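You operate a simulated robot arm through the tools that you are given. There is no shell and no other tool. Be economical: measure what you need, move in short steps, check, and stop when the job is done.

Carry out the task below with a simulated robot arm. There is one attempt and no reset: what you move stays moved.

TASK
Rinse the fourth dyer's small tank clean: tube out, water till clear.
Fine: stand the tube on the tray, water off, lid left open. Set down upright: white overflow tube.

It is judged by the outcome, as a careful person would: the job done as asked, and still so three seconds after it is handed in. It fails if anything else is knocked over, pushed out of place, dropped, spilled or broken. A push-on lid holds only when it is set on centred and level and pressed home; a screw cap is set on level and turned clockwise until tight.

THE ROBOT
A 6-joint arm with a two-finger parallel gripper, fixed in place. Base frame: the origin is at the foot of the arm, x ahead of it, y to its left, z up. Lengths are in mm, angles in rad, forces in N, time in s.
With the tool pointing down near the work surface it reaches from about 360 to 760 mm from the base axis. Its first joint turns from -1.152 to 1.152 rad. Payload 2.45 kg.
The TCP is the grasp point between the finger pads, 24 mm short of the fingertips. In the tool frame z runs along the fingers and y along their closing line. The gripper opens to 68 mm. The fingers are 17 mm wide and 10 mm thick; the gripper's body (40 by 70 mm) begins 41 mm behind the TCP.
Orientation is that of the tool frame in the base frame, as a unit quaternion [x, y, z, w]. With the fingers straight down and closing along the base's y, the tool's x points along the base's -x, its y along +y and its z along -z.

THE INTERFACE
- The arm moves only by the tool drive_tool. Its argument "moves" is a list of rows, each an object (a shift or turn left out is 0, a gripper value left out holds the last) with "turn": the turn, a rotation vector about the tool's x, y, z in units of 4 degrees (1.0 is 4 degrees), a list of three; "slide": the shift along the tool's x, y, z in units of 25 mm (1.0 is 25 mm), a list of three; "gripper": the finger opening in mm, from 0 to 68. In form: [{"turn": [rx, ry, rz], "slide": [x, y, z], "gripper": gripper}, ...]. A call has 1 to 10 rows; each row shifts and turns the commanded pose from where the row before left it, along the tool's axes as they then stand. A call with a number of a shift or a turn outside -1 to 1 is refused whole. Rows are played at 5 a second. More than 50 mm and 0.15 rad between two rows, or a gripper value outside its range, and nothing of the call is played. Where a pose cannot be reached the arm comes as near as it can. A force on the tool above 40 N (or 10 N above the force at the start of the call, whichever is more), or a blocked arm, ends the call early, and 0.2 s more pass. Each finger travels about 108 mm/s and halts on what it meets, pressing with about 24 N; the grip force reading is that of the motor and also rises with nothing between the fingers. The clock runs only during rows and for 0.2 s after the last one: add rows that do not move to give the fingers time. It gives the time, the measured TCP pose, the force on the tool (base axes), the opening and the grip force at its end, in the units of the frame above (readings bear some noise), with the torque about the TCP (base axes, N m) and any sound that the robot's microphone picked up, and new pictures: "pictures" is both (left out), scene, wrist or none.
- Cameras (640 x 400 px; columns grow to the right, rows downward): "scene" is fixed at [178.8, 440.6, 1446.7]; the picture's right is [-0.50, -0.86, 0.00], its down [-0.64, 0.37, -0.67] and it looks along [0.58, -0.34, -0.74] (base axes); focal length 312 px, centre (320, 200). "wrist" rides on the gripper at [84, 11, -75] in the tool frame; the picture's right is [-0.13, 0.99, 0.00], its down [-0.60, -0.08, -0.79] and it looks along [-0.79, -0.10, 0.61] (tool axes); focal length 251 px, centre (320, 200). There is no depth. A picture from a camera that has moved, and an enlarged one, comes with that camera's place and axes in the base frame and with its lens.
- enlarge(camera, box): a new picture of the part [left, top, right, bottom] of that camera's present view, enlarged. It takes no simulated time.
- job_done(): hands the job in; it is judged then, once.

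Work in short steps. Places have to be worked out from the pictures, the camera data and where the tool is seen: move nearer, look again, correct. Check each grasp and each placing, and mend what went wrong. You have 120 turns and 200 pictures in all, those below and enlarged ones among them. Open the gripper and draw the arm clear of the work before you hand the job in, unless the task says otherwise; then end with one line.

The tools are called after "Emit:" by a JSON object that holds its "op" and its "data". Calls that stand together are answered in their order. drive_tool: Moves the arm, as the interface text tells. Its arguments: {"type":"object","properties":{"moves":{"type":"array"},"pictures":{"type":"string","enum":["both","scene","wrist","none"]}},"required":["moves"]} The other tools are called the same way: enlarge (camera, box) takes an enlarged picture of a part of a camera's view; job_done () hands the job in.

At the start:

```text
t: 0.0
tool_pos: [335.2, 342.0, 1253.8]
ee_rot: [0.0, 1.0, 0.001, 0.0]
contact_force: [-0.2, 0.3, -0.4]
wrist_torque: [-0.03, -0.03, 0.0]
finger_gap: 68.1
finger_force: 0.0
```

scene: 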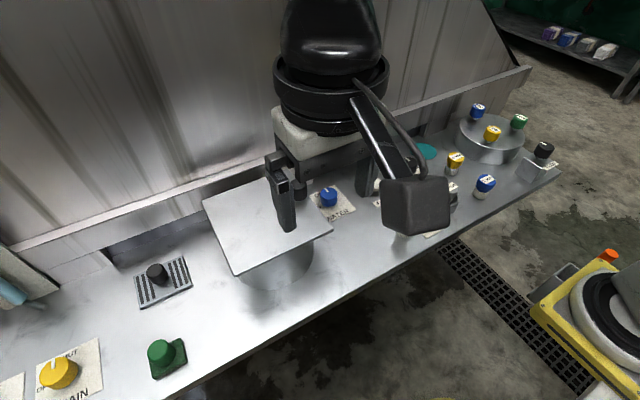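
wrist: 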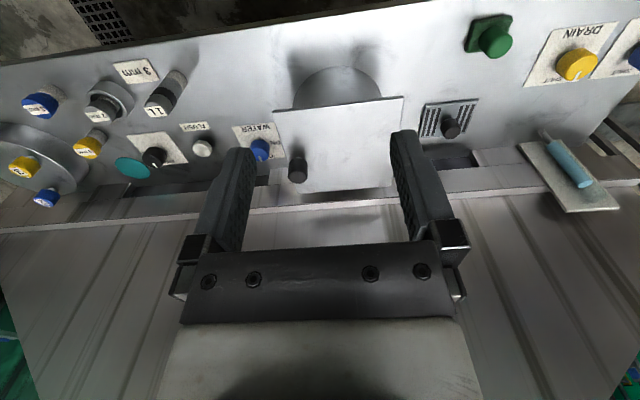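

I look closer at the panel from both cameras before moving.

Emit:
{"op": "enlarge", "data": {"camera": "wrist", "box": [0, 40, 320, 240]}}

Emit:
{"op": "enlarge", "data": {"camera": "wrist", "box": [320, 0, 640, 200]}}

Emit:
{"op": "enlarge", "data": {"camera": "scene", "box": [400, 80, 600, 240]}}

Emit:
{"op": "enlarge", "data": {"camera": "scene", "box": [0, 200, 320, 400]}}

```text
2.00 times, centred on (160, 140) of wrist
camera zoom: at [251.8, 351.5, 1329.4], right [0.13, 0.99, 0.0], down [0.6, -0.08, 0.79], along [0.79, -0.1, -0.61], focal length 503 px, centre (640, 320)
```

zoom: 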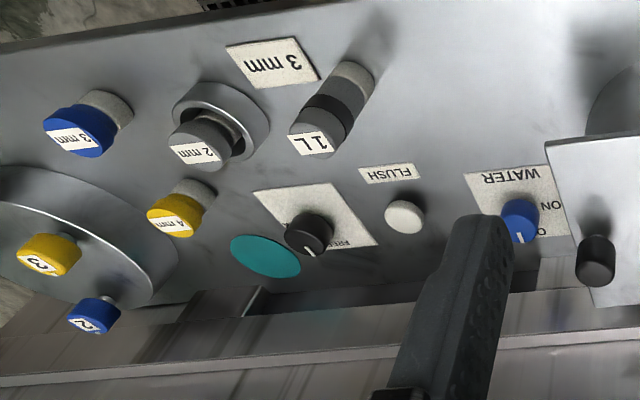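

```text
2.00 times, centred on (480, 100) of wrist
camera zoom: at [251.8, 351.5, 1329.4], right [0.13, 0.99, 0.0], down [0.6, -0.08, 0.79], along [0.79, -0.1, -0.61], focal length 503 px, centre (0, 400)
```

zoom: 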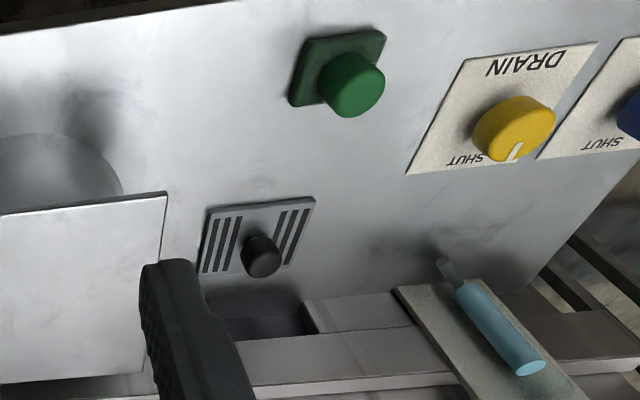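

```text
2.50 times, centred on (500, 160) of scene
camera zoom: at [178.8, 440.6, 1446.7], right [-0.5, -0.86, 0.0], down [-0.64, 0.37, -0.67], along [0.58, -0.34, -0.74], focal length 781 px, centre (-130, 300)
```

zoom: 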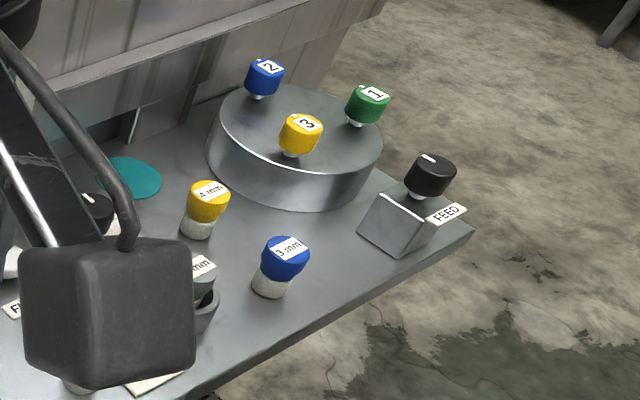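

```text
2.00 times, centred on (160, 300) of scene
camera zoom: at [178.8, 440.6, 1446.7], right [-0.5, -0.86, 0.0], down [-0.64, 0.37, -0.67], along [0.58, -0.34, -0.74], focal length 625 px, centre (640, 0)
```

zoom: 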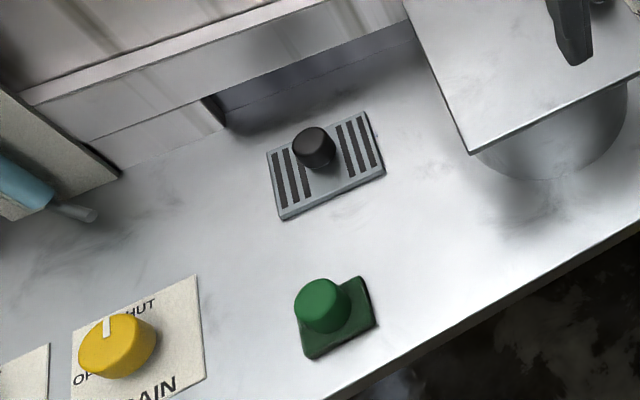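

The bench top seems to be near z≈950, with the lidded tank ahead and the WATER knob to its right. I move the arm aside to see the tank and the right part of the bench.

Emit:
{"op": "drive_tool", "data": {"moves": [{"slide": [-0.5, -1, -0.5]}, {"slide": [-0.5, -1, -0.5]}, {"slide": [0, -1, -0.5]}, {"slide": [0, -1, -0.5]}, {"slide": [0, -1, 0]}, {"slide": [0, -1, 0]}, {"slide": [0, -1, 0]}, {"slide": [0, -1, 0]}, {"slide": [0, -1, 0]}, {"slide": [0, -1, 0]}]}}

```text
t: 2.2
tool_pos: [368.4, 93.4, 1305.1]
ee_rot: [0.0, 1.0, 0.0, -0.001]
contact_force: [0.8, 0.7, 0.2]
wrist_torque: [-0.01, 0.07, -0.02]
finger_gap: 68.2
finger_force: 0.1
out of reach, approached as far as the arm can: row 10
camera wrist: at [285.3, 103.9, 1379.5], right [0.13, 0.99, 0.0], down [0.61, -0.08, 0.79], along [0.79, -0.1, -0.61], focal length 251 px, centre (320, 200)
```

scene: 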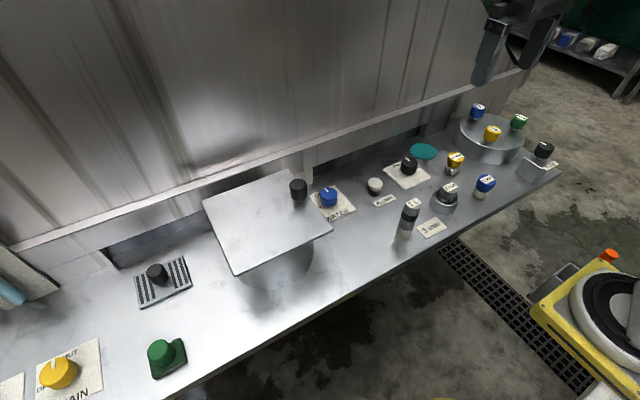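
wrist: 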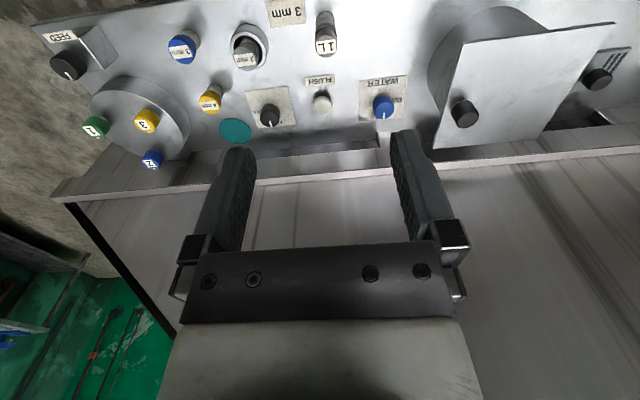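

Clear view now; I enlarge the middle and left of the scene.

Emit:
{"op": "enlarge", "data": {"camera": "scene", "box": [190, 150, 350, 250]}}

Emit:
{"op": "enlarge", "data": {"camera": "scene", "box": [310, 130, 470, 250]}}

Emit:
{"op": "enlarge", "data": {"camera": "scene", "box": [0, 230, 200, 400]}}

Emit:
{"op": "enlarge", "data": {"camera": "wrist", "box": [400, 0, 640, 160]}}

```text
4.00 times, centred on (270, 200) of scene
camera zoom: at [178.8, 440.6, 1446.7], right [-0.5, -0.86, 0.0], down [-0.64, 0.37, -0.67], along [0.58, -0.34, -0.74], focal length 1249 px, centre (520, 200)
```

zoom: 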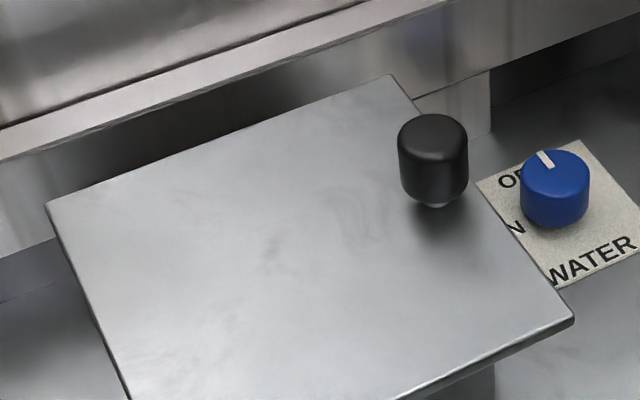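

```text
3.33 times, centred on (390, 190) of scene
camera zoom: at [178.8, 440.6, 1446.7], right [-0.5, -0.86, 0.0], down [-0.64, 0.37, -0.67], along [0.58, -0.34, -0.74], focal length 1041 px, centre (87, 233)
```

zoom: 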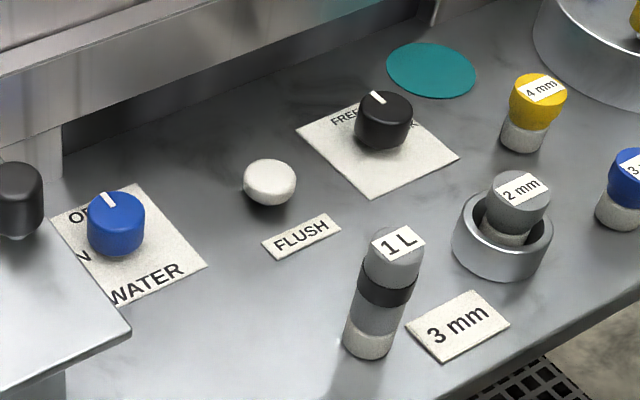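

```text
2.35 times, centred on (100, 315) of scene
camera zoom: at [178.8, 440.6, 1446.7], right [-0.5, -0.86, 0.0], down [-0.64, 0.37, -0.67], along [0.58, -0.34, -0.74], focal length 735 px, centre (838, -71)
```

zoom: 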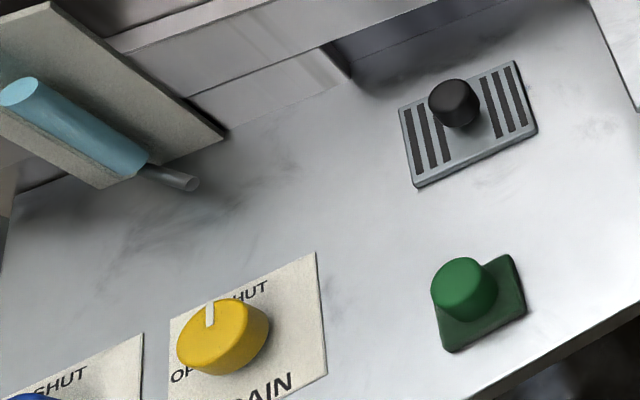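

```text
2.50 times, centred on (520, 80) of wrist
camera zoom: at [285.3, 103.9, 1379.5], right [0.13, 0.99, 0.0], down [0.61, -0.08, 0.79], along [0.79, -0.1, -0.61], focal length 629 px, centre (-180, 500)
```

zoom: 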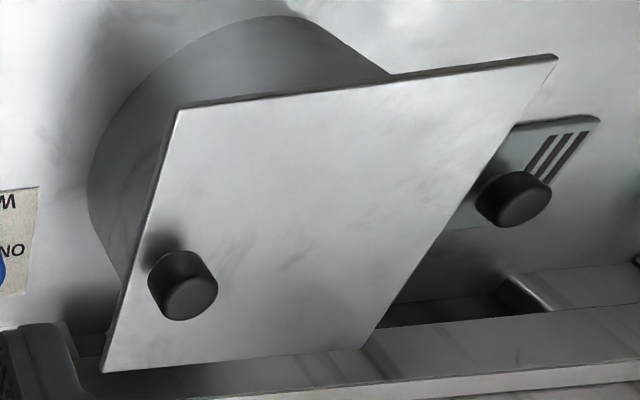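

I now look at the left end of the bench.

Emit:
{"op": "drive_tool", "data": {"moves": [{"slide": [0, 1, 0]}, {"slide": [0, 1, 0]}, {"slide": [0, 1, 0]}, {"slide": [0, 1, 0]}, {"slide": [0, 1, 0]}, {"slide": [0, 1, 0]}, {"slide": [0, 1, 0]}, {"slide": [0, 1, 0]}, {"slide": [0, 1, 0]}, {"slide": [0, 1, 0]}], "pictures": "none"}}

Emit:
{"op": "drive_tool", "data": {"moves": [{"slide": [0, 1, 0]}, {"slide": [0, 1, 0]}, {"slide": [0, 1, 0]}, {"slide": [0, 1, 0]}, {"slide": [0, 1, 0]}, {"slide": [0, 1, 0]}, {"slide": [0, 1, 0]}, {"slide": [0, 1, 0]}, {"slide": [0, 1, 0]}, {"slide": [0, 1, 0]}], "pictures": "wrist"}}

```text
t: 4.4
tool_pos: [367.0, 345.5, 1304.5]
ee_rot: [0.0, 1.0, 0.0, 0.0]
contact_force: [-0.6, -1.0, -1.4]
wrist_torque: [-0.01, 0.01, 0.0]
finger_gap: 68.0
finger_force: 0.0
```

```text
t: 6.6
tool_pos: [370.4, 526.0, 1289.6]
ee_rot: [0.0, 1.0, 0.001, -0.002]
contact_force: [1.4, -0.6, -0.7]
wrist_torque: [0.01, 0.03, -0.01]
finger_gap: 68.2
finger_force: 0.1
out of reach, approached as far as the arm can: row 8, 9, 10
camera wrist: at [288.2, 535.6, 1365.2], right [0.13, 0.99, 0.0], down [0.61, -0.08, 0.79], along [0.79, -0.1, -0.61], focal length 251 px, centre (320, 200)
```

wrist: 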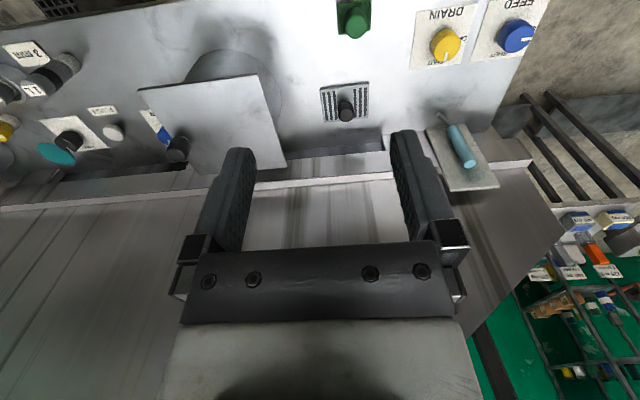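

I enlarge the slotted plate, the left tray and the tank in this view.

Emit:
{"op": "enlarge", "data": {"camera": "wrist", "box": [130, 30, 290, 180]}}

Emit:
{"op": "enlarge", "data": {"camera": "wrist", "box": [300, 60, 400, 150]}}

Emit:
{"op": "enlarge", "data": {"camera": "wrist", "box": [400, 90, 520, 200]}}

Emit:
{"op": "enlarge", "data": {"camera": "wrist", "box": [330, 0, 560, 90]}}

Emit:
{"op": "enlarge", "data": {"camera": "wrist", "box": [500, 180, 640, 400]}}

```text
2.67 times, centred on (210, 105) of wrist
camera zoom: at [288.2, 535.6, 1365.2], right [0.13, 0.99, 0.0], down [0.61, -0.08, 0.79], along [0.79, -0.1, -0.61], focal length 670 px, centre (613, 453)
```

zoom: 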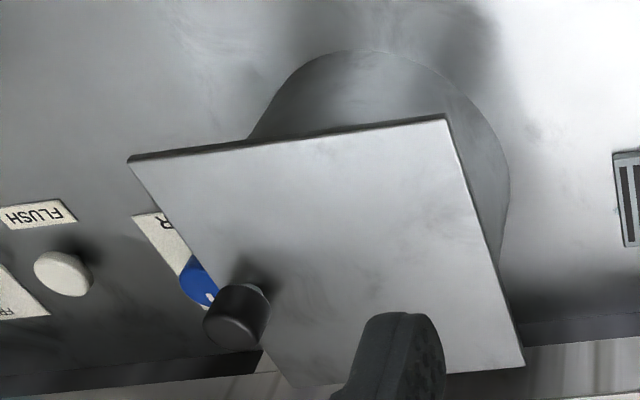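

```text
4.44 times, centred on (350, 105) of wrist
camera zoom: at [288.2, 535.6, 1365.2], right [0.13, 0.99, 0.0], down [0.61, -0.08, 0.79], along [0.79, -0.1, -0.61], focal length 1118 px, centre (187, 622)
```

zoom: 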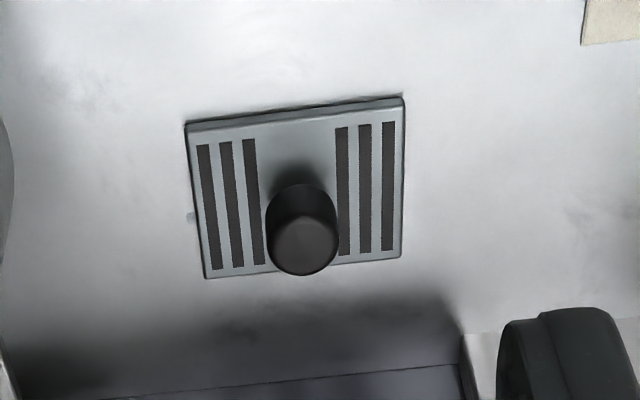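

```text
3.64 times, centred on (460, 145) of wrist
camera zoom: at [288.2, 535.6, 1365.2], right [0.13, 0.99, 0.0], down [0.61, -0.08, 0.79], along [0.79, -0.1, -0.61], focal length 914 px, centre (-189, 400)
```

zoom: 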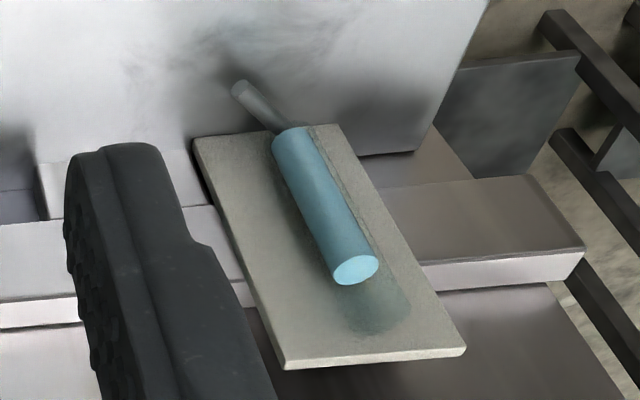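

```text
2.78 times, centred on (445, 45) of wrist
camera zoom: at [288.2, 535.6, 1365.2], right [0.13, 0.99, 0.0], down [0.61, -0.08, 0.79], along [0.79, -0.1, -0.61], focal length 700 px, centre (-28, 631)
```

zoom: 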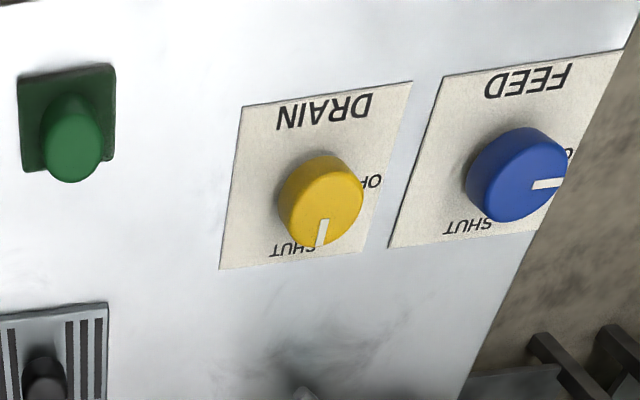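

```text
1.82 times, centred on (570, 290) of wrist
camera zoom: at [288.2, 535.6, 1365.2], right [0.13, 0.99, 0.0], down [0.61, -0.08, 0.79], along [0.79, -0.1, -0.61], focal length 457 px, centre (-134, 36)
```

zoom: 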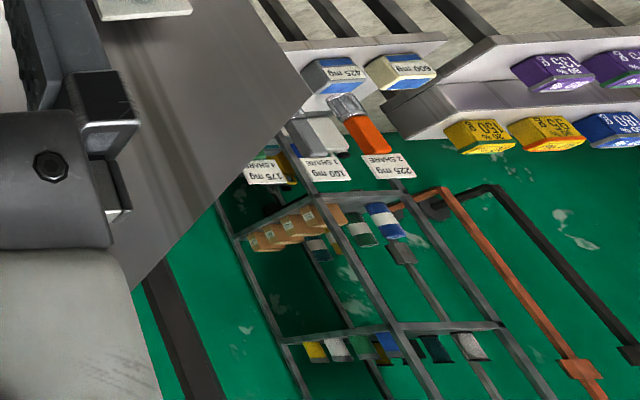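

The lid works out as about 170 mm square, centred near (524, 349, 1030), with its knob at the middle of its right edge (522, 284); it may be hinged on its left edge. I lower the camera to look at the left edge.

Emit:
{"op": "drive_tool", "data": {"moves": [{"slide": [0, 0.0, 1]}, {"slide": [0, 0, 1]}, {"slide": [0, 0, 1]}, {"slide": [0, 0, 1]}, {"slide": [0, 0, 1]}, {"slide": [0, 0, 1]}, {"slide": [0, 0, 1]}, {"slide": [0, 0, 1]}], "pictures": "both"}}

```text
t: 8.4
tool_pos: [370.7, 525.0, 1088.0]
ee_rot: [0.0, 1.0, 0.002, -0.001]
contact_force: [-0.2, -0.2, -0.3]
wrist_torque: [0.01, 0.03, 0.0]
finger_gap: 67.8
finger_force: 0.1
camera wrist: at [287.7, 534.6, 1164.7], right [0.13, 0.99, 0.0], down [0.61, -0.08, 0.79], along [0.79, -0.1, -0.61], focal length 251 px, centre (320, 200)
```

scene: 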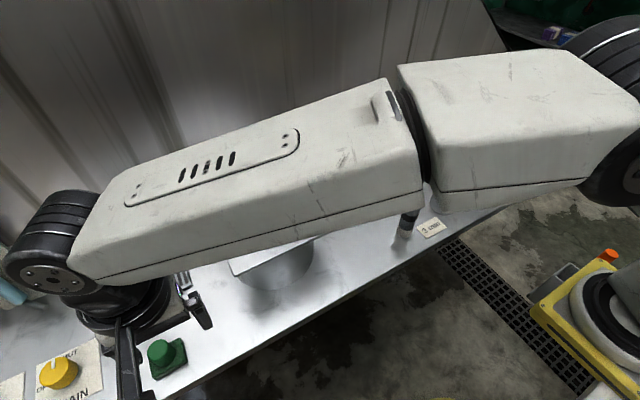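
wrist: 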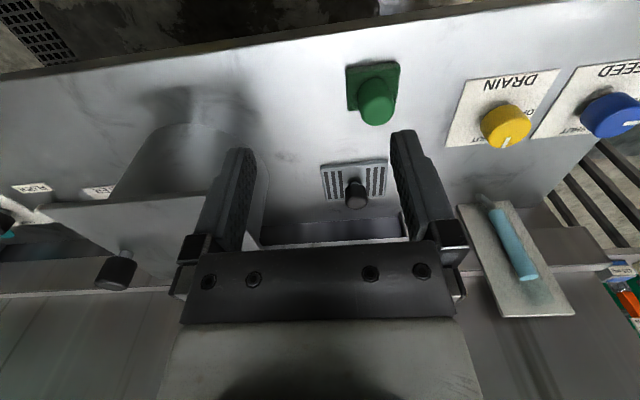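

I enlarge the lid and slotted plate here.

Emit:
{"op": "enlarge", "data": {"camera": "wrist", "box": [20, 90, 280, 300]}}

Emit:
{"op": "enlarge", "data": {"camera": "wrist", "box": [240, 50, 420, 250]}}

Emit:
{"op": "enlarge", "data": {"camera": "wrist", "box": [440, 170, 600, 330]}}

```text
1.90 times, centred on (150, 195) of wrist
camera zoom: at [287.7, 534.6, 1164.7], right [0.13, 0.99, 0.0], down [0.61, -0.08, 0.79], along [0.79, -0.1, -0.61], focal length 479 px, centre (644, 210)
```

zoom: 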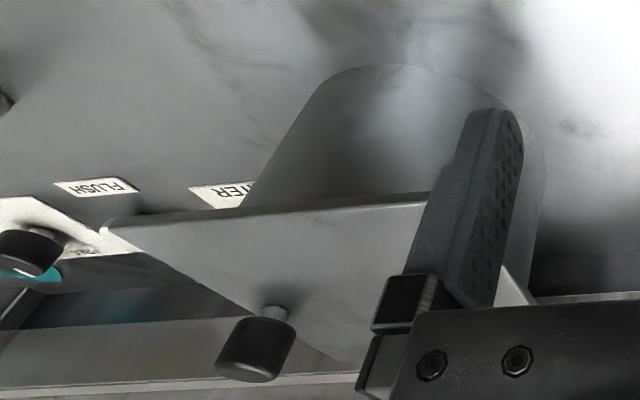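

```text
2.00 times, centred on (330, 150) of wrist
camera zoom: at [287.7, 534.6, 1164.7], right [0.13, 0.99, 0.0], down [0.61, -0.08, 0.79], along [0.79, -0.1, -0.61], focal length 503 px, centre (300, 300)
```

zoom: 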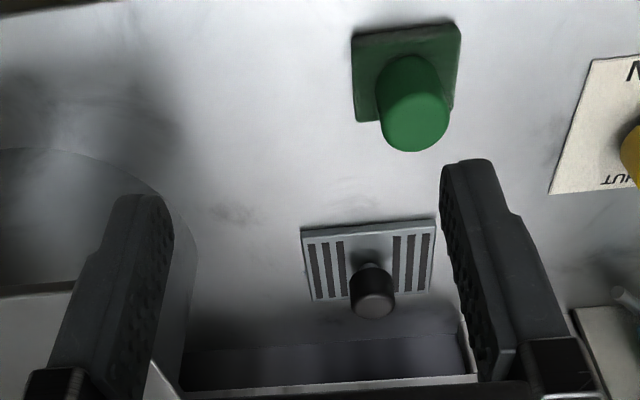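

```text
2.50 times, centred on (520, 250) of wrist
camera zoom: at [287.7, 534.6, 1164.7], right [0.13, 0.99, 0.0], down [0.61, -0.08, 0.79], along [0.79, -0.1, -0.61], focal length 629 px, centre (-180, 75)
```

zoom: 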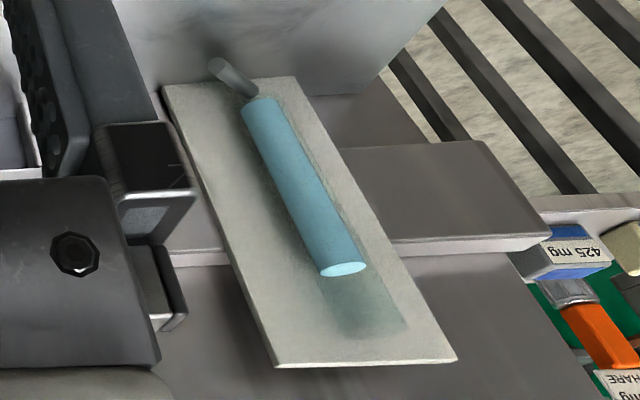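

The blue cylinder on the left seems to be a sight tube showing the dyed water. I compute the lid knob at about (517, 287), lid top z≈1040, knob top ≈1082, about 28 mm wide. I rise, go above the knob and turn the gripper 90° so the fingers close along x.

Emit:
{"op": "drive_tool", "data": {"moves": [{"slide": [0, 0, -1]}, {"slide": [0, 0, -1]}, {"slide": [0, 0, -1]}, {"slide": [0, 0, -1]}, {"slide": [-0.3, -1, 0]}, {"slide": [-0.9, -1, 0]}, {"slide": [-0.9, -1, 0]}, {"slide": [-0.9, -1, 0]}, {"slide": [-0.9, -1, 0]}, {"slide": [-0.9, -1, 0]}], "pictures": "none"}}

Emit:
{"op": "drive_tool", "data": {"moves": [{"slide": [-0.9, -1, 0]}, {"slide": [0, -1, 0]}, {"slide": [0, -1, 0]}, {"turn": [0, 0, -1]}, {"turn": [0, 0, -1]}, {"turn": [0, 0, -1]}, {"turn": [0, 0, -1]}, {"turn": [0, 0, -1]}, {"turn": [0, 0, -1]}, {"turn": [0, 0, -1]}], "pictures": "none"}}

Emit:
{"op": "drive_tool", "data": {"moves": [{"turn": [0, 0, -1]}, {"turn": [0, 0, -1]}, {"turn": [0, 0, -1]}, {"turn": [0, 0, -1]}, {"turn": [0, 0, -1]}, {"turn": [0, 0, -1]}, {"turn": [0, 0, -1]}, {"turn": [0, 0, -1]}, {"turn": [0, 0, -1]}, {"turn": [0, 0, -1]}], "pictures": "none"}}

Emit:
{"op": "drive_tool", "data": {"moves": [{"turn": [0, 0, -1]}, {"turn": [0, 0, -1]}, {"turn": [0, 0, -1]}, {"turn": [0, 0, -1]}, {"turn": [0, 0, -1]}, {"turn": [0, 0, -0.5]}], "pictures": "both"}}

```text
t: 10.6
tool_pos: [490.9, 374.0, 1189.9]
ee_rot: [0.0, 1.0, 0.0, -0.001]
contact_force: [0.2, -0.6, 0.4]
wrist_torque: [-0.02, 0.01, 0.0]
finger_gap: 68.1
finger_force: 0.0
```

```text
t: 12.8
tool_pos: [512.0, 299.4, 1189.1]
ee_rot: [-0.243, 0.97, 0.0, -0.001]
contact_force: [0.5, 0.3, -0.1]
wrist_torque: [0.01, 0.04, -0.02]
finger_gap: 68.1
finger_force: 0.1
```

```text
t: 15.0
tool_pos: [511.8, 299.0, 1189.8]
ee_rot: [-0.56, 0.829, 0.0, 0.0]
contact_force: [-0.1, -0.2, -0.5]
wrist_torque: [-0.02, 0.0, -0.01]
finger_gap: 68.1
finger_force: 0.1
```

```text
t: 16.4
tool_pos: [511.9, 300.4, 1189.4]
ee_rot: [0.708, -0.706, -0.001, 0.001]
contact_force: [-0.3, 0.2, -0.7]
wrist_torque: [-0.02, 0.02, 0.0]
finger_gap: 68.1
finger_force: 0.1
camera wrist: at [503.2, 215.3, 1264.6], right [-0.99, 0.13, 0.0], down [0.08, 0.6, 0.79], along [0.1, 0.79, -0.61], focal length 251 px, centre (320, 200)
```

scene: 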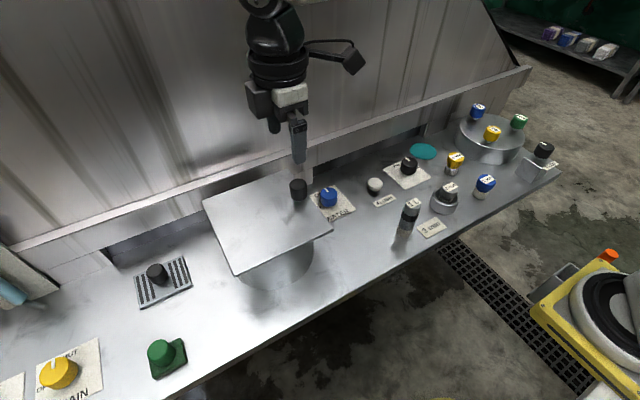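
wrist: 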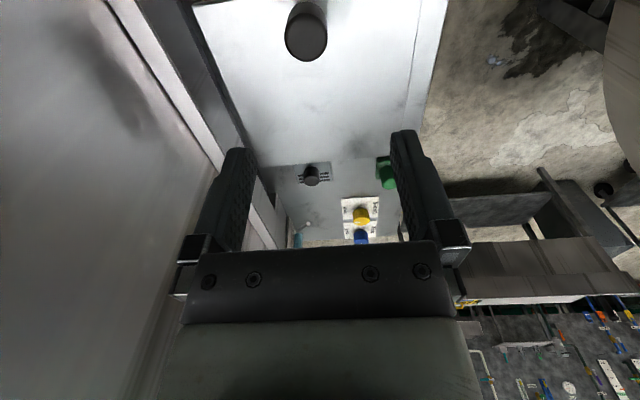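

The knob top fixes at about (520, 284). I centre on it and descend to z≈1072 with the fingers open.

Emit:
{"op": "drive_tool", "data": {"moves": [{"slide": [0.64, -0.32, 0]}, {"slide": [0, 0, 1]}, {"slide": [0, 0, 1]}, {"slide": [0, 0, 1]}, {"slide": [0, 0, 0.8]}, {"slide": [0, 0, 0.5]}, {"slide": [0, 0, 0.35]}]}}

```text
t: 18.0
tool_pos: [519.7, 283.7, 1071.7]
ee_rot: [-0.707, 0.707, 0.001, 0.001]
contact_force: [-1.2, 0.2, 0.9]
wrist_torque: [0.0, 0.0, 0.0]
finger_gap: 67.9
finger_force: 0.0
camera wrist: at [511.0, 199.3, 1147.8], right [-0.99, 0.13, 0.0], down [0.08, 0.6, 0.79], along [0.1, 0.79, -0.61], focal length 251 px, centre (320, 200)
```

scene: 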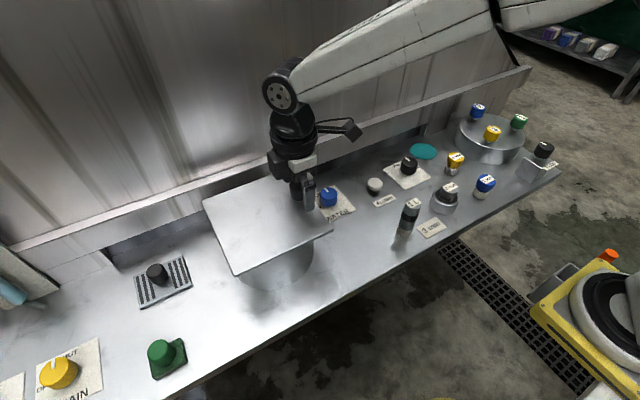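
wrist: 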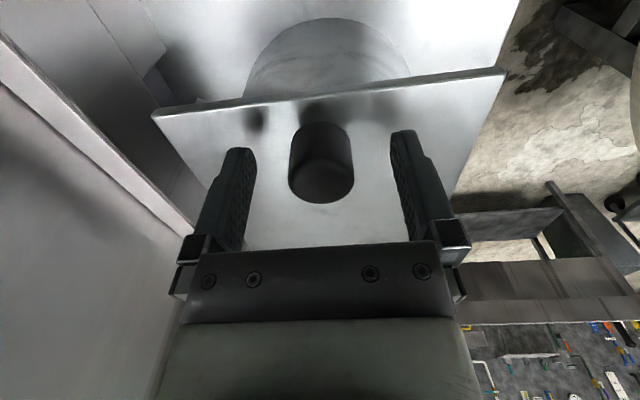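

The knob sits between the fingers; I close and wait.

Emit:
{"op": "drive_tool", "data": {"moves": [{"gripper": 15}, {"gripper": 15}, {"gripper": 15}], "pictures": "wrist"}}

```text
t: 18.8
tool_pos: [520.3, 284.6, 1072.3]
ee_rot: [-0.707, 0.707, 0.001, -0.001]
contact_force: [-4.4, 0.1, -1.2]
wrist_torque: [0.28, -0.16, -0.07]
finger_gap: 28.4
finger_force: 42.6
camera wrist: at [510.6, 199.3, 1147.8], right [-0.99, 0.13, 0.0], down [0.08, 0.6, 0.79], along [0.1, 0.79, -0.61], focal length 251 px, centre (320, 200)
```

wrist: 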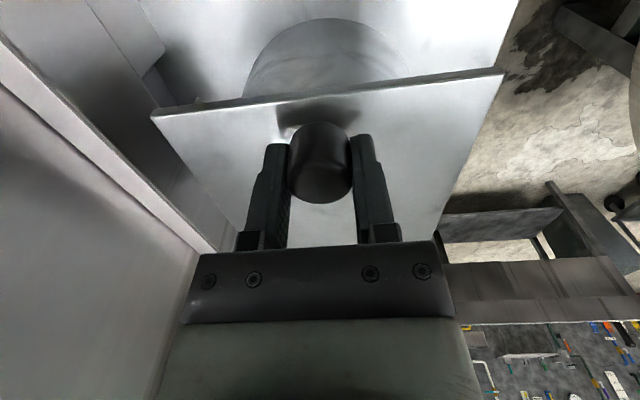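

Gripped (28.4 mm). I lift slightly to see whether the lid hinges or lifts free.

Emit:
{"op": "drive_tool", "data": {"moves": [{"slide": [0, 0, -0.3]}, {"slide": [0, 0, -0.4]}, {"slide": [0, 0, -0.4]}]}}

```text
t: 19.6
tool_pos: [520.4, 283.4, 1098.5]
ee_rot: [0.708, -0.707, -0.001, 0.004]
contact_force: [4.7, -1.6, -32.3]
wrist_torque: [-0.09, -0.08, 0.0]
finger_gap: 28.2
finger_force: 42.4
camera wrist: at [511.2, 198.7, 1173.3], right [-0.99, 0.13, 0.01], down [0.08, 0.61, 0.79], along [0.1, 0.78, -0.61], focal length 251 px, centre (320, 200)
```

scene: 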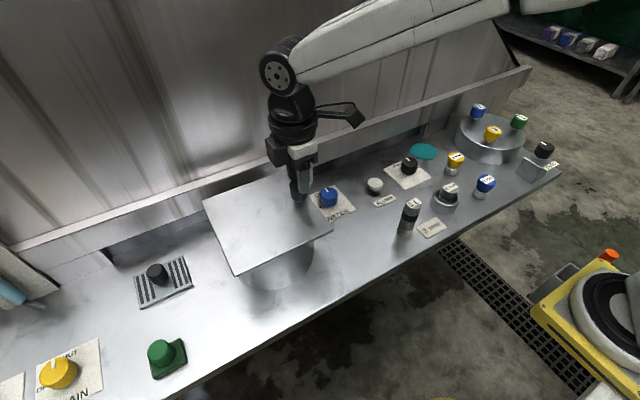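
wrist: 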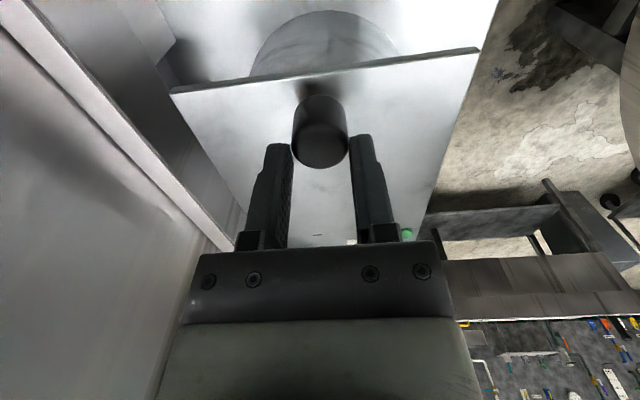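

The fingers slipped up the knob with 32 N while the lid stayed put, so the lid doesn't simply lift; it may slide or swivel. I look for rails or a pivot.

Emit:
{"op": "enlarge", "data": {"camera": "wrist", "box": [150, 0, 500, 180]}}

Emit:
{"op": "enlarge", "data": {"camera": "scene", "box": [180, 150, 350, 300]}}

```text
1.83 times, centred on (325, 90) of wrist
camera zoom: at [511.2, 198.7, 1173.3], right [-0.99, 0.13, 0.01], down [0.08, 0.61, 0.79], along [0.1, 0.78, -0.61], focal length 460 px, centre (311, 401)
```

zoom: 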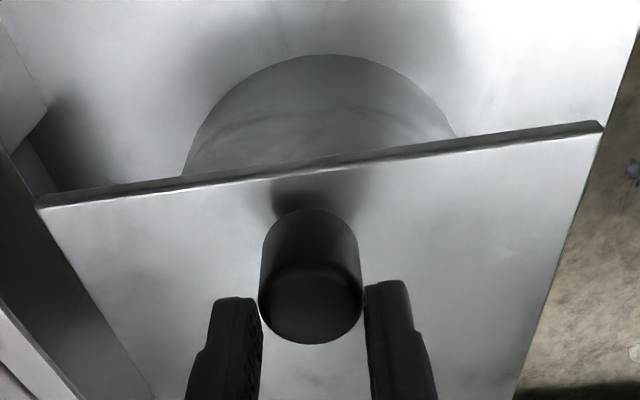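

```text
2.67 times, centred on (265, 225) of scene
camera zoom: at [179.5, 440.9, 1446.5], right [-0.5, -0.86, 0.0], down [-0.64, 0.37, -0.67], along [0.58, -0.34, -0.74], focal length 833 px, centre (467, 133)
```

zoom: 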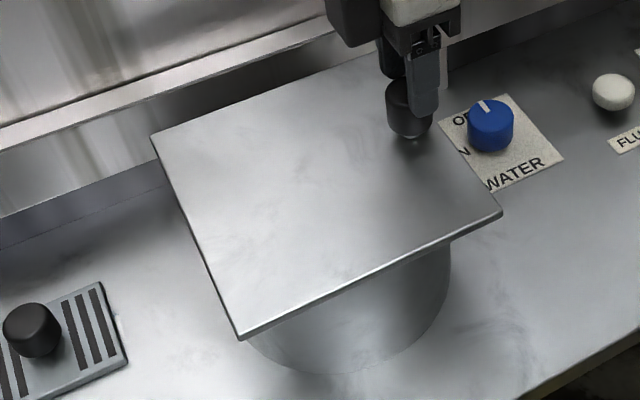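

No hinge or rail is visible. I regrip the knob a bit deeper and test a small sideways push (+y), reading the force.

Emit:
{"op": "drive_tool", "data": {"moves": [{"gripper": 50}, {"gripper": 50}, {"slide": [0, 0, 0.6], "gripper": 50}, {"slide": [0, 0, 0.55], "gripper": 50}, {"gripper": 15}, {"gripper": 15}, {"gripper": 15}], "pictures": "none"}}

Emit:
{"op": "drive_tool", "data": {"moves": [{"slide": [-0.2, 0, 0]}, {"slide": [-0.2, 0, 0]}], "pictures": "wrist"}}

```text
t: 21.2
tool_pos: [521.3, 284.4, 1072.4]
ee_rot: [-0.707, 0.707, 0.0, -0.001]
contact_force: [-9.0, 0.5, 4.0]
wrist_torque: [-0.05, 0.08, -0.05]
finger_gap: 28.5
finger_force: 42.8
```

```text
t: 21.8
tool_pos: [521.6, 294.6, 1072.0]
ee_rot: [0.707, -0.707, 0.0, 0.0]
contact_force: [-9.2, -1.6, 7.0]
wrist_torque: [0.05, 0.45, 0.0]
finger_gap: 28.4
finger_force: 42.8
camera wrist: at [510.6, 209.0, 1147.6], right [-0.99, 0.13, 0.0], down [0.08, 0.6, 0.79], along [0.1, 0.79, -0.61], focal length 251 px, centre (320, 200)
```

wrist: 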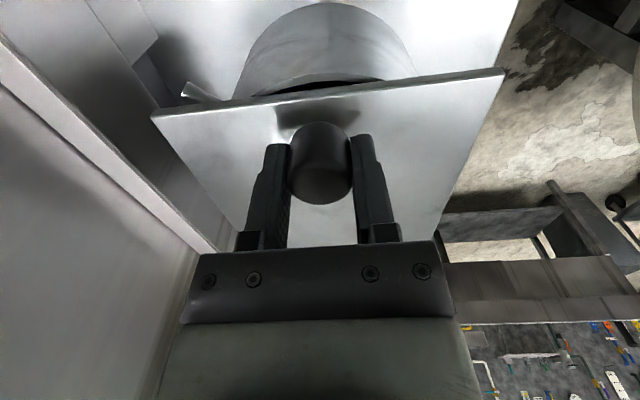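

The lid slides easily to +y and the tank mouth is appearing. I keep sliding it open.

Emit:
{"op": "drive_tool", "data": {"moves": [{"slide": [-0.5, 0, 0]}, {"slide": [-0.5, 0, 0]}, {"slide": [-0.5, 0, 0]}, {"slide": [-0.5, 0, 0]}, {"slide": [-0.5, 0, 0]}, {"slide": [-0.5, 0, 0]}, {"slide": [-0.5, 0, 0]}, {"slide": [-0.5, 0, 0]}]}}

```text
t: 23.6
tool_pos: [519.9, 396.0, 1072.2]
ee_rot: [0.707, -0.707, 0.0, -0.001]
contact_force: [-8.7, -1.1, 10.6]
wrist_torque: [-0.59, 0.29, 0.11]
finger_gap: 28.6
finger_force: 42.2
camera wrist: at [510.5, 309.9, 1147.5], right [-0.99, 0.13, 0.0], down [0.08, 0.6, 0.79], along [0.1, 0.79, -0.61], focal length 251 px, centre (320, 200)
```

scene: 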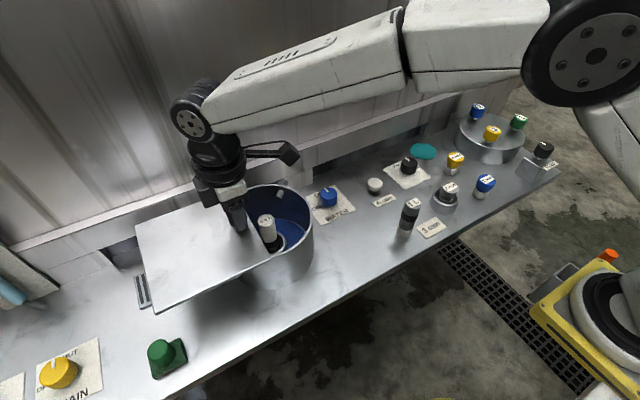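
wrist: 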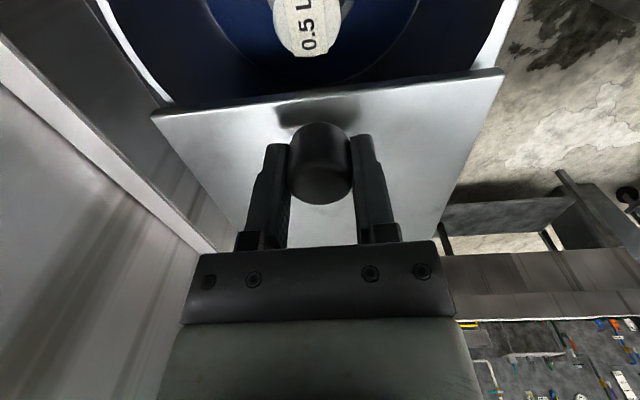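

The white "0.5 L" overflow tube stands in the tank with blue liquid. I slide the lid fully open.

Emit:
{"op": "drive_tool", "data": {"moves": [{"slide": [-0.5, 0, 0]}, {"slide": [-0.5, 0, 0]}, {"slide": [-0.5, 0, 0]}, {"slide": [-0.5, 0, 0]}]}}

```text
t: 24.6
tool_pos: [520.5, 444.9, 1071.3]
ee_rot: [0.707, -0.707, -0.001, -0.001]
contact_force: [-6.7, -0.2, 7.5]
wrist_torque: [-0.13, 0.3, -0.01]
finger_gap: 28.3
finger_force: 42.3
camera wrist: at [510.5, 359.9, 1147.4], right [-0.99, 0.13, 0.0], down [0.08, 0.6, 0.79], along [0.1, 0.79, -0.61], focal length 251 px, centre (320, 200)
```

scene: 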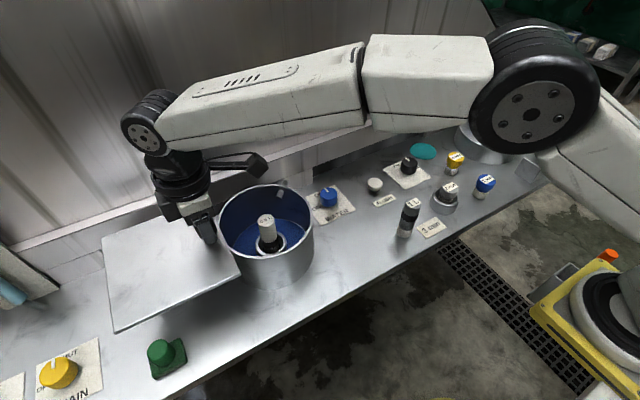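
wrist: 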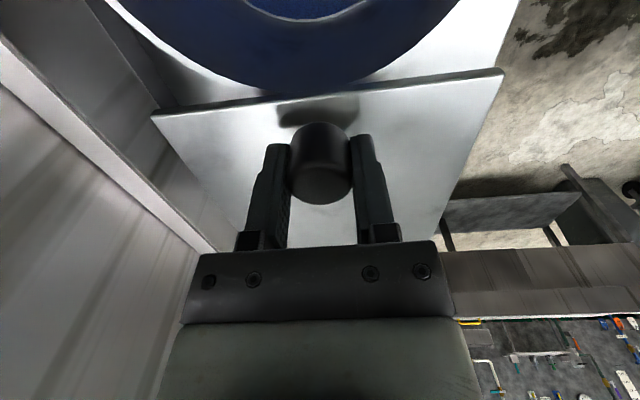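

Nearly fully open; I try a little farther to find the stop.

Emit:
{"op": "drive_tool", "data": {"moves": [{"slide": [-0.25, 0, 0]}, {"slide": [-0.25, 0, 0]}], "pictures": "none"}}

```text
t: 25.2
tool_pos: [520.1, 454.5, 1071.5]
ee_rot: [-0.706, 0.708, 0.0, -0.002]
contact_force: [-16.5, -18.6, 8.1]
wrist_torque: [0.81, -0.16, 0.15]
finger_gap: 28.4
finger_force: 43.2
```

The stop is reached. I release the knob, rise, and move back to look into the tank.

Emit:
{"op": "drive_tool", "data": {"moves": [{"gripper": 68}, {"gripper": 68}, {"slide": [0, 0, -1]}, {"slide": [0, 0, -1]}, {"slide": [0, 0, -1]}, {"slide": [0, 0, -1]}, {"slide": [0, 0, -1]}, {"slide": [1, 0, -1]}, {"slide": [1, 0, 0]}, {"slide": [1, 0, 0]}], "pictures": "none"}}

Emit:
{"op": "drive_tool", "data": {"moves": [{"slide": [1, 0, 0]}, {"slide": [1, 0, 0]}, {"slide": [1, 0, 0]}, {"slide": [1, 0, 0]}]}}

```text
t: 27.4
tool_pos: [521.7, 382.1, 1221.0]
ee_rot: [0.708, -0.707, 0.0, 0.0]
contact_force: [-0.6, -0.8, -0.1]
wrist_torque: [0.04, -0.01, 0.0]
finger_gap: 67.8
finger_force: 0.0
```

```text
t: 28.4
tool_pos: [520.6, 281.1, 1221.3]
ee_rot: [0.707, -0.707, -0.001, 0.0]
contact_force: [0.9, -0.8, -0.6]
wrist_torque: [0.03, 0.03, -0.02]
finger_gap: 68.3
finger_force: 0.3
camera wrist: at [510.5, 196.2, 1296.7], right [-0.99, 0.13, 0.0], down [0.08, 0.6, 0.79], along [0.1, 0.79, -0.61], focal length 251 px, centre (320, 200)
```

scene: 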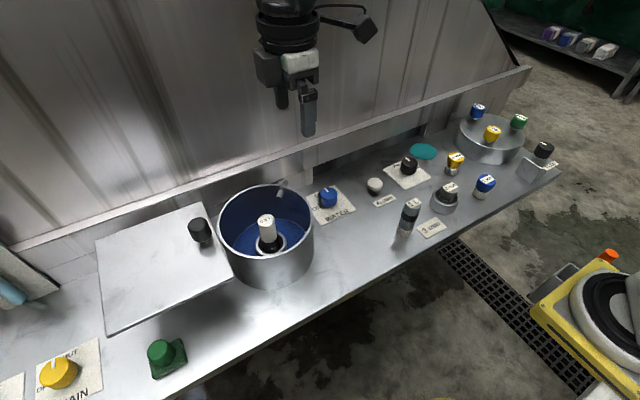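
wrist: 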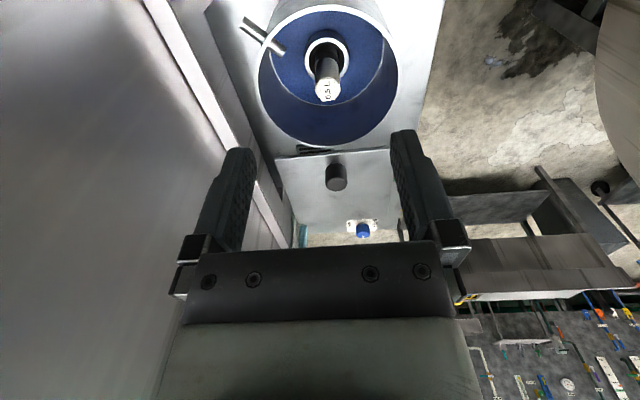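

Emit:
{"op": "enlarge", "data": {"camera": "wrist", "box": [230, 0, 410, 150]}}

Emit:
{"op": "enlarge", "data": {"camera": "scene", "box": [200, 160, 330, 300]}}

Emit:
{"op": "enlarge", "data": {"camera": "scene", "box": [340, 130, 480, 250]}}

```text
2.67 times, centred on (320, 75) of wrist
camera zoom: at [510.5, 196.2, 1296.7], right [-0.99, 0.13, 0.0], down [0.08, 0.6, 0.79], along [0.1, 0.79, -0.61], focal length 670 px, centre (320, 533)
```

zoom: 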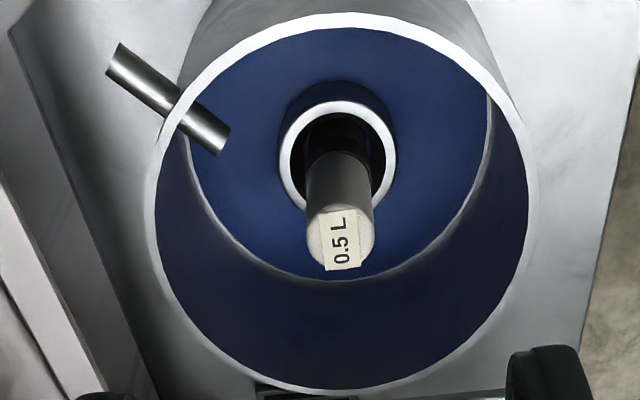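

```text
2.86 times, centred on (265, 230) of scene
camera zoom: at [178.8, 440.6, 1446.7], right [-0.5, -0.86, 0.0], down [-0.64, 0.37, -0.67], along [0.58, -0.34, -0.74], focal length 892 px, centre (477, 114)
```

zoom: 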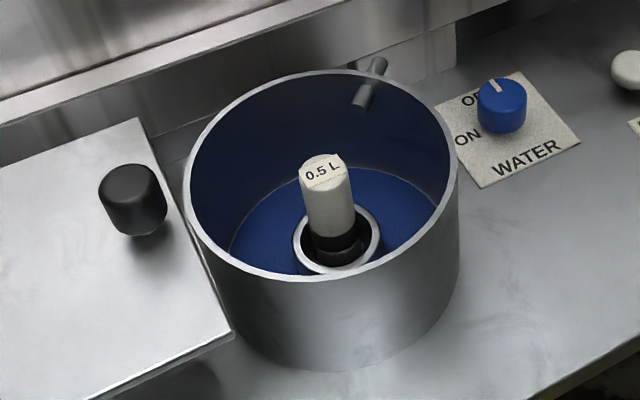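

```text
3.33 times, centred on (410, 190) of scene
camera zoom: at [178.8, 440.6, 1446.7], right [-0.5, -0.86, 0.0], down [-0.64, 0.37, -0.67], along [0.58, -0.34, -0.74], focal length 1041 px, centre (20, 233)
```

zoom: 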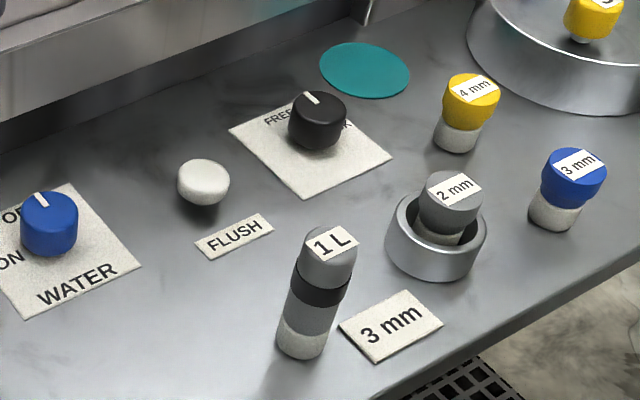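

The tube is the white piece with a black seal in the central socket, and the vertical plate on the left is a sight gauge. Next I find the tray: candidates are the teal disc, the slotted plate (now under the lid) or something else, so I move the camera right to look.

Emit:
{"op": "drive_tool", "data": {"moves": [{"slide": [1, 0, 0]}, {"slide": [1, 0, 0]}, {"slide": [1, 0, 0]}, {"slide": [1, 0, 0]}, {"slide": [1, 0, 0]}, {"slide": [1, 0, 0]}, {"slide": [1, 0, 0]}, {"slide": [1, 0, 0]}, {"slide": [1, 0, 0]}, {"slide": [1, 0, 0]}], "pictures": "none"}}

Emit:
{"op": "drive_tool", "data": {"moves": [{"slide": [1, 0, 0]}, {"slide": [1, 0, 0]}, {"slide": [1, 0, 0]}, {"slide": [1, 0, 0]}, {"slide": [1, 0, 0]}, {"slide": [1, 0, 0]}, {"slide": [1, 0, 0]}, {"slide": [1, 0, 0]}]}}

```text
t: 30.6
tool_pos: [521.8, 31.7, 1221.9]
ee_rot: [-0.707, 0.707, 0.0, 0.0]
contact_force: [-0.1, -0.3, -0.5]
wrist_torque: [0.0, 0.01, 0.0]
finger_gap: 68.1
finger_force: 0.1
```

```text
t: 32.4
tool_pos: [521.2, -168.7, 1221.9]
ee_rot: [0.708, -0.706, 0.001, 0.0]
contact_force: [0.2, -0.5, -0.5]
wrist_torque: [0.04, 0.02, -0.04]
finger_gap: 67.9
finger_force: 0.0
camera wrist: at [511.5, -253.8, 1296.8], right [-0.99, 0.13, 0.0], down [0.08, 0.6, 0.79], along [0.1, 0.79, -0.61], focal length 251 px, centre (320, 200)
```

scene: 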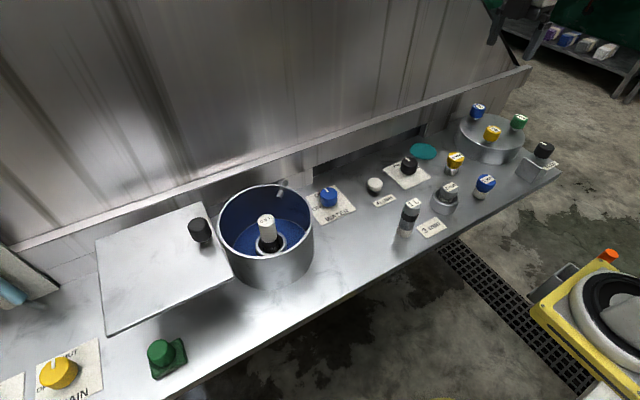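
wrist: 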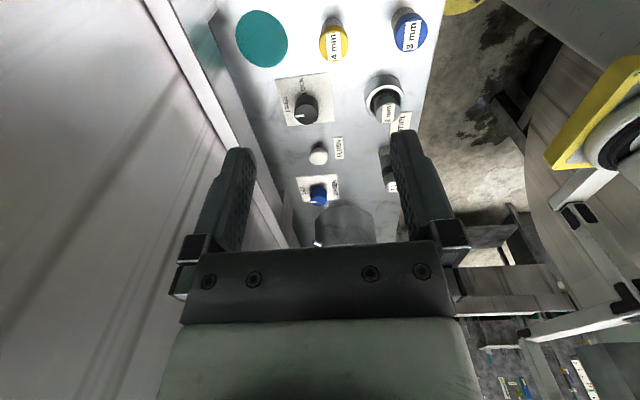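

Emit:
{"op": "enlarge", "data": {"camera": "wrist", "box": [200, 0, 440, 150]}}

Emit:
{"op": "enlarge", "data": {"camera": "wrist", "box": [260, 130, 420, 250]}}

Emit:
{"op": "enlarge", "data": {"camera": "scene", "box": [500, 220, 640, 400]}}

Emit:
{"op": "enlarge", "data": {"camera": "scene", "box": [300, 60, 560, 220]}}

```text
2.67 times, centred on (320, 75) of wrist
camera zoom: at [511.5, -253.8, 1296.8], right [-0.99, 0.13, 0.0], down [0.08, 0.6, 0.79], along [0.1, 0.79, -0.61], focal length 670 px, centre (320, 533)
```

zoom: 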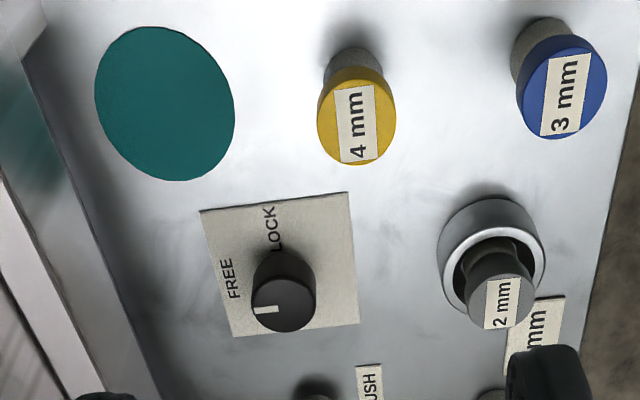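

```text
3.33 times, centred on (340, 190) of wrist
camera zoom: at [511.5, -253.8, 1296.8], right [-0.99, 0.13, 0.0], down [0.08, 0.6, 0.79], along [0.1, 0.79, -0.61], focal length 838 px, centre (253, 233)
```

zoom: 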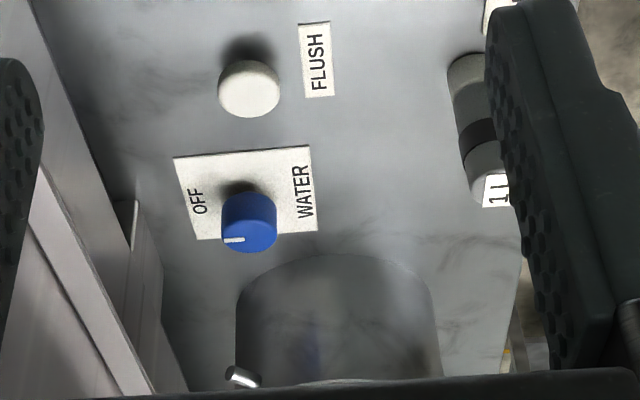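

```text
2.22 times, centred on (570, 310) of scene
camera zoom: at [178.8, 440.6, 1446.7], right [-0.5, -0.86, 0.0], down [-0.64, 0.37, -0.67], along [0.58, -0.34, -0.74], focal length 694 px, centre (-236, -44)
```

zoom: 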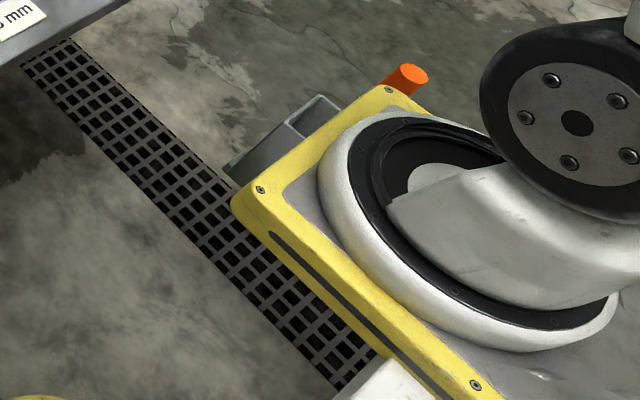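

```text
2.46 times, centred on (430, 140) of scene
camera zoom: at [178.8, 440.6, 1446.7], right [-0.5, -0.86, 0.0], down [-0.64, 0.37, -0.67], along [0.58, -0.34, -0.74], focal length 769 px, centre (49, 348)
```

zoom: 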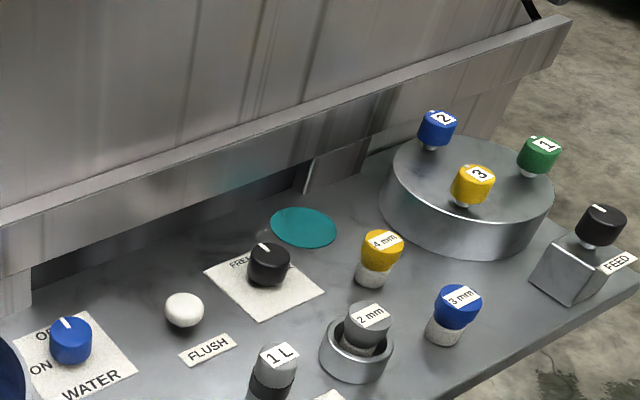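

The teal disc near (582, −93) is a candidate; I take a lower look to see if it is a tray, a mat or something else.

Emit:
{"op": "drive_tool", "data": {"moves": [{"slide": [-0.5, -0.6, 1]}, {"slide": [-0.5, -0.6, 1]}, {"slide": [-0.5, -0.4, 1]}, {"slide": [0, -0.4, 1]}, {"slide": [0, 0, 1]}, {"slide": [0, 0, 1]}], "pictures": "wrist"}}

```text
t: 33.8
tool_pos: [569.3, -130.3, 1070.8]
ee_rot: [-0.707, 0.707, 0.0, 0.0]
contact_force: [-0.1, -0.3, -0.6]
wrist_torque: [0.0, 0.01, -0.01]
finger_gap: 67.8
finger_force: 0.0
camera wrist: at [560.6, -215.7, 1146.3], right [-0.99, 0.13, 0.0], down [0.08, 0.6, 0.79], along [0.1, 0.79, -0.61], focal length 251 px, centre (320, 200)
```

wrist: 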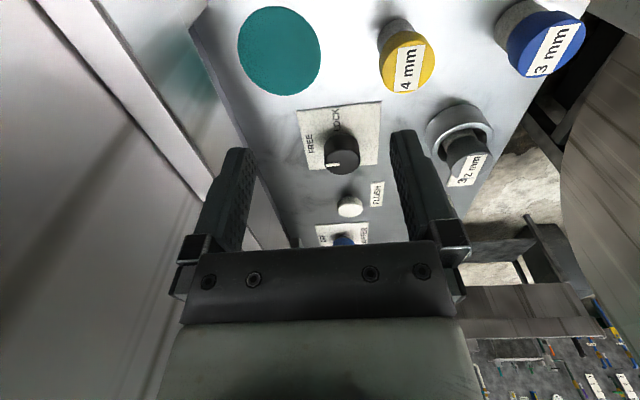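

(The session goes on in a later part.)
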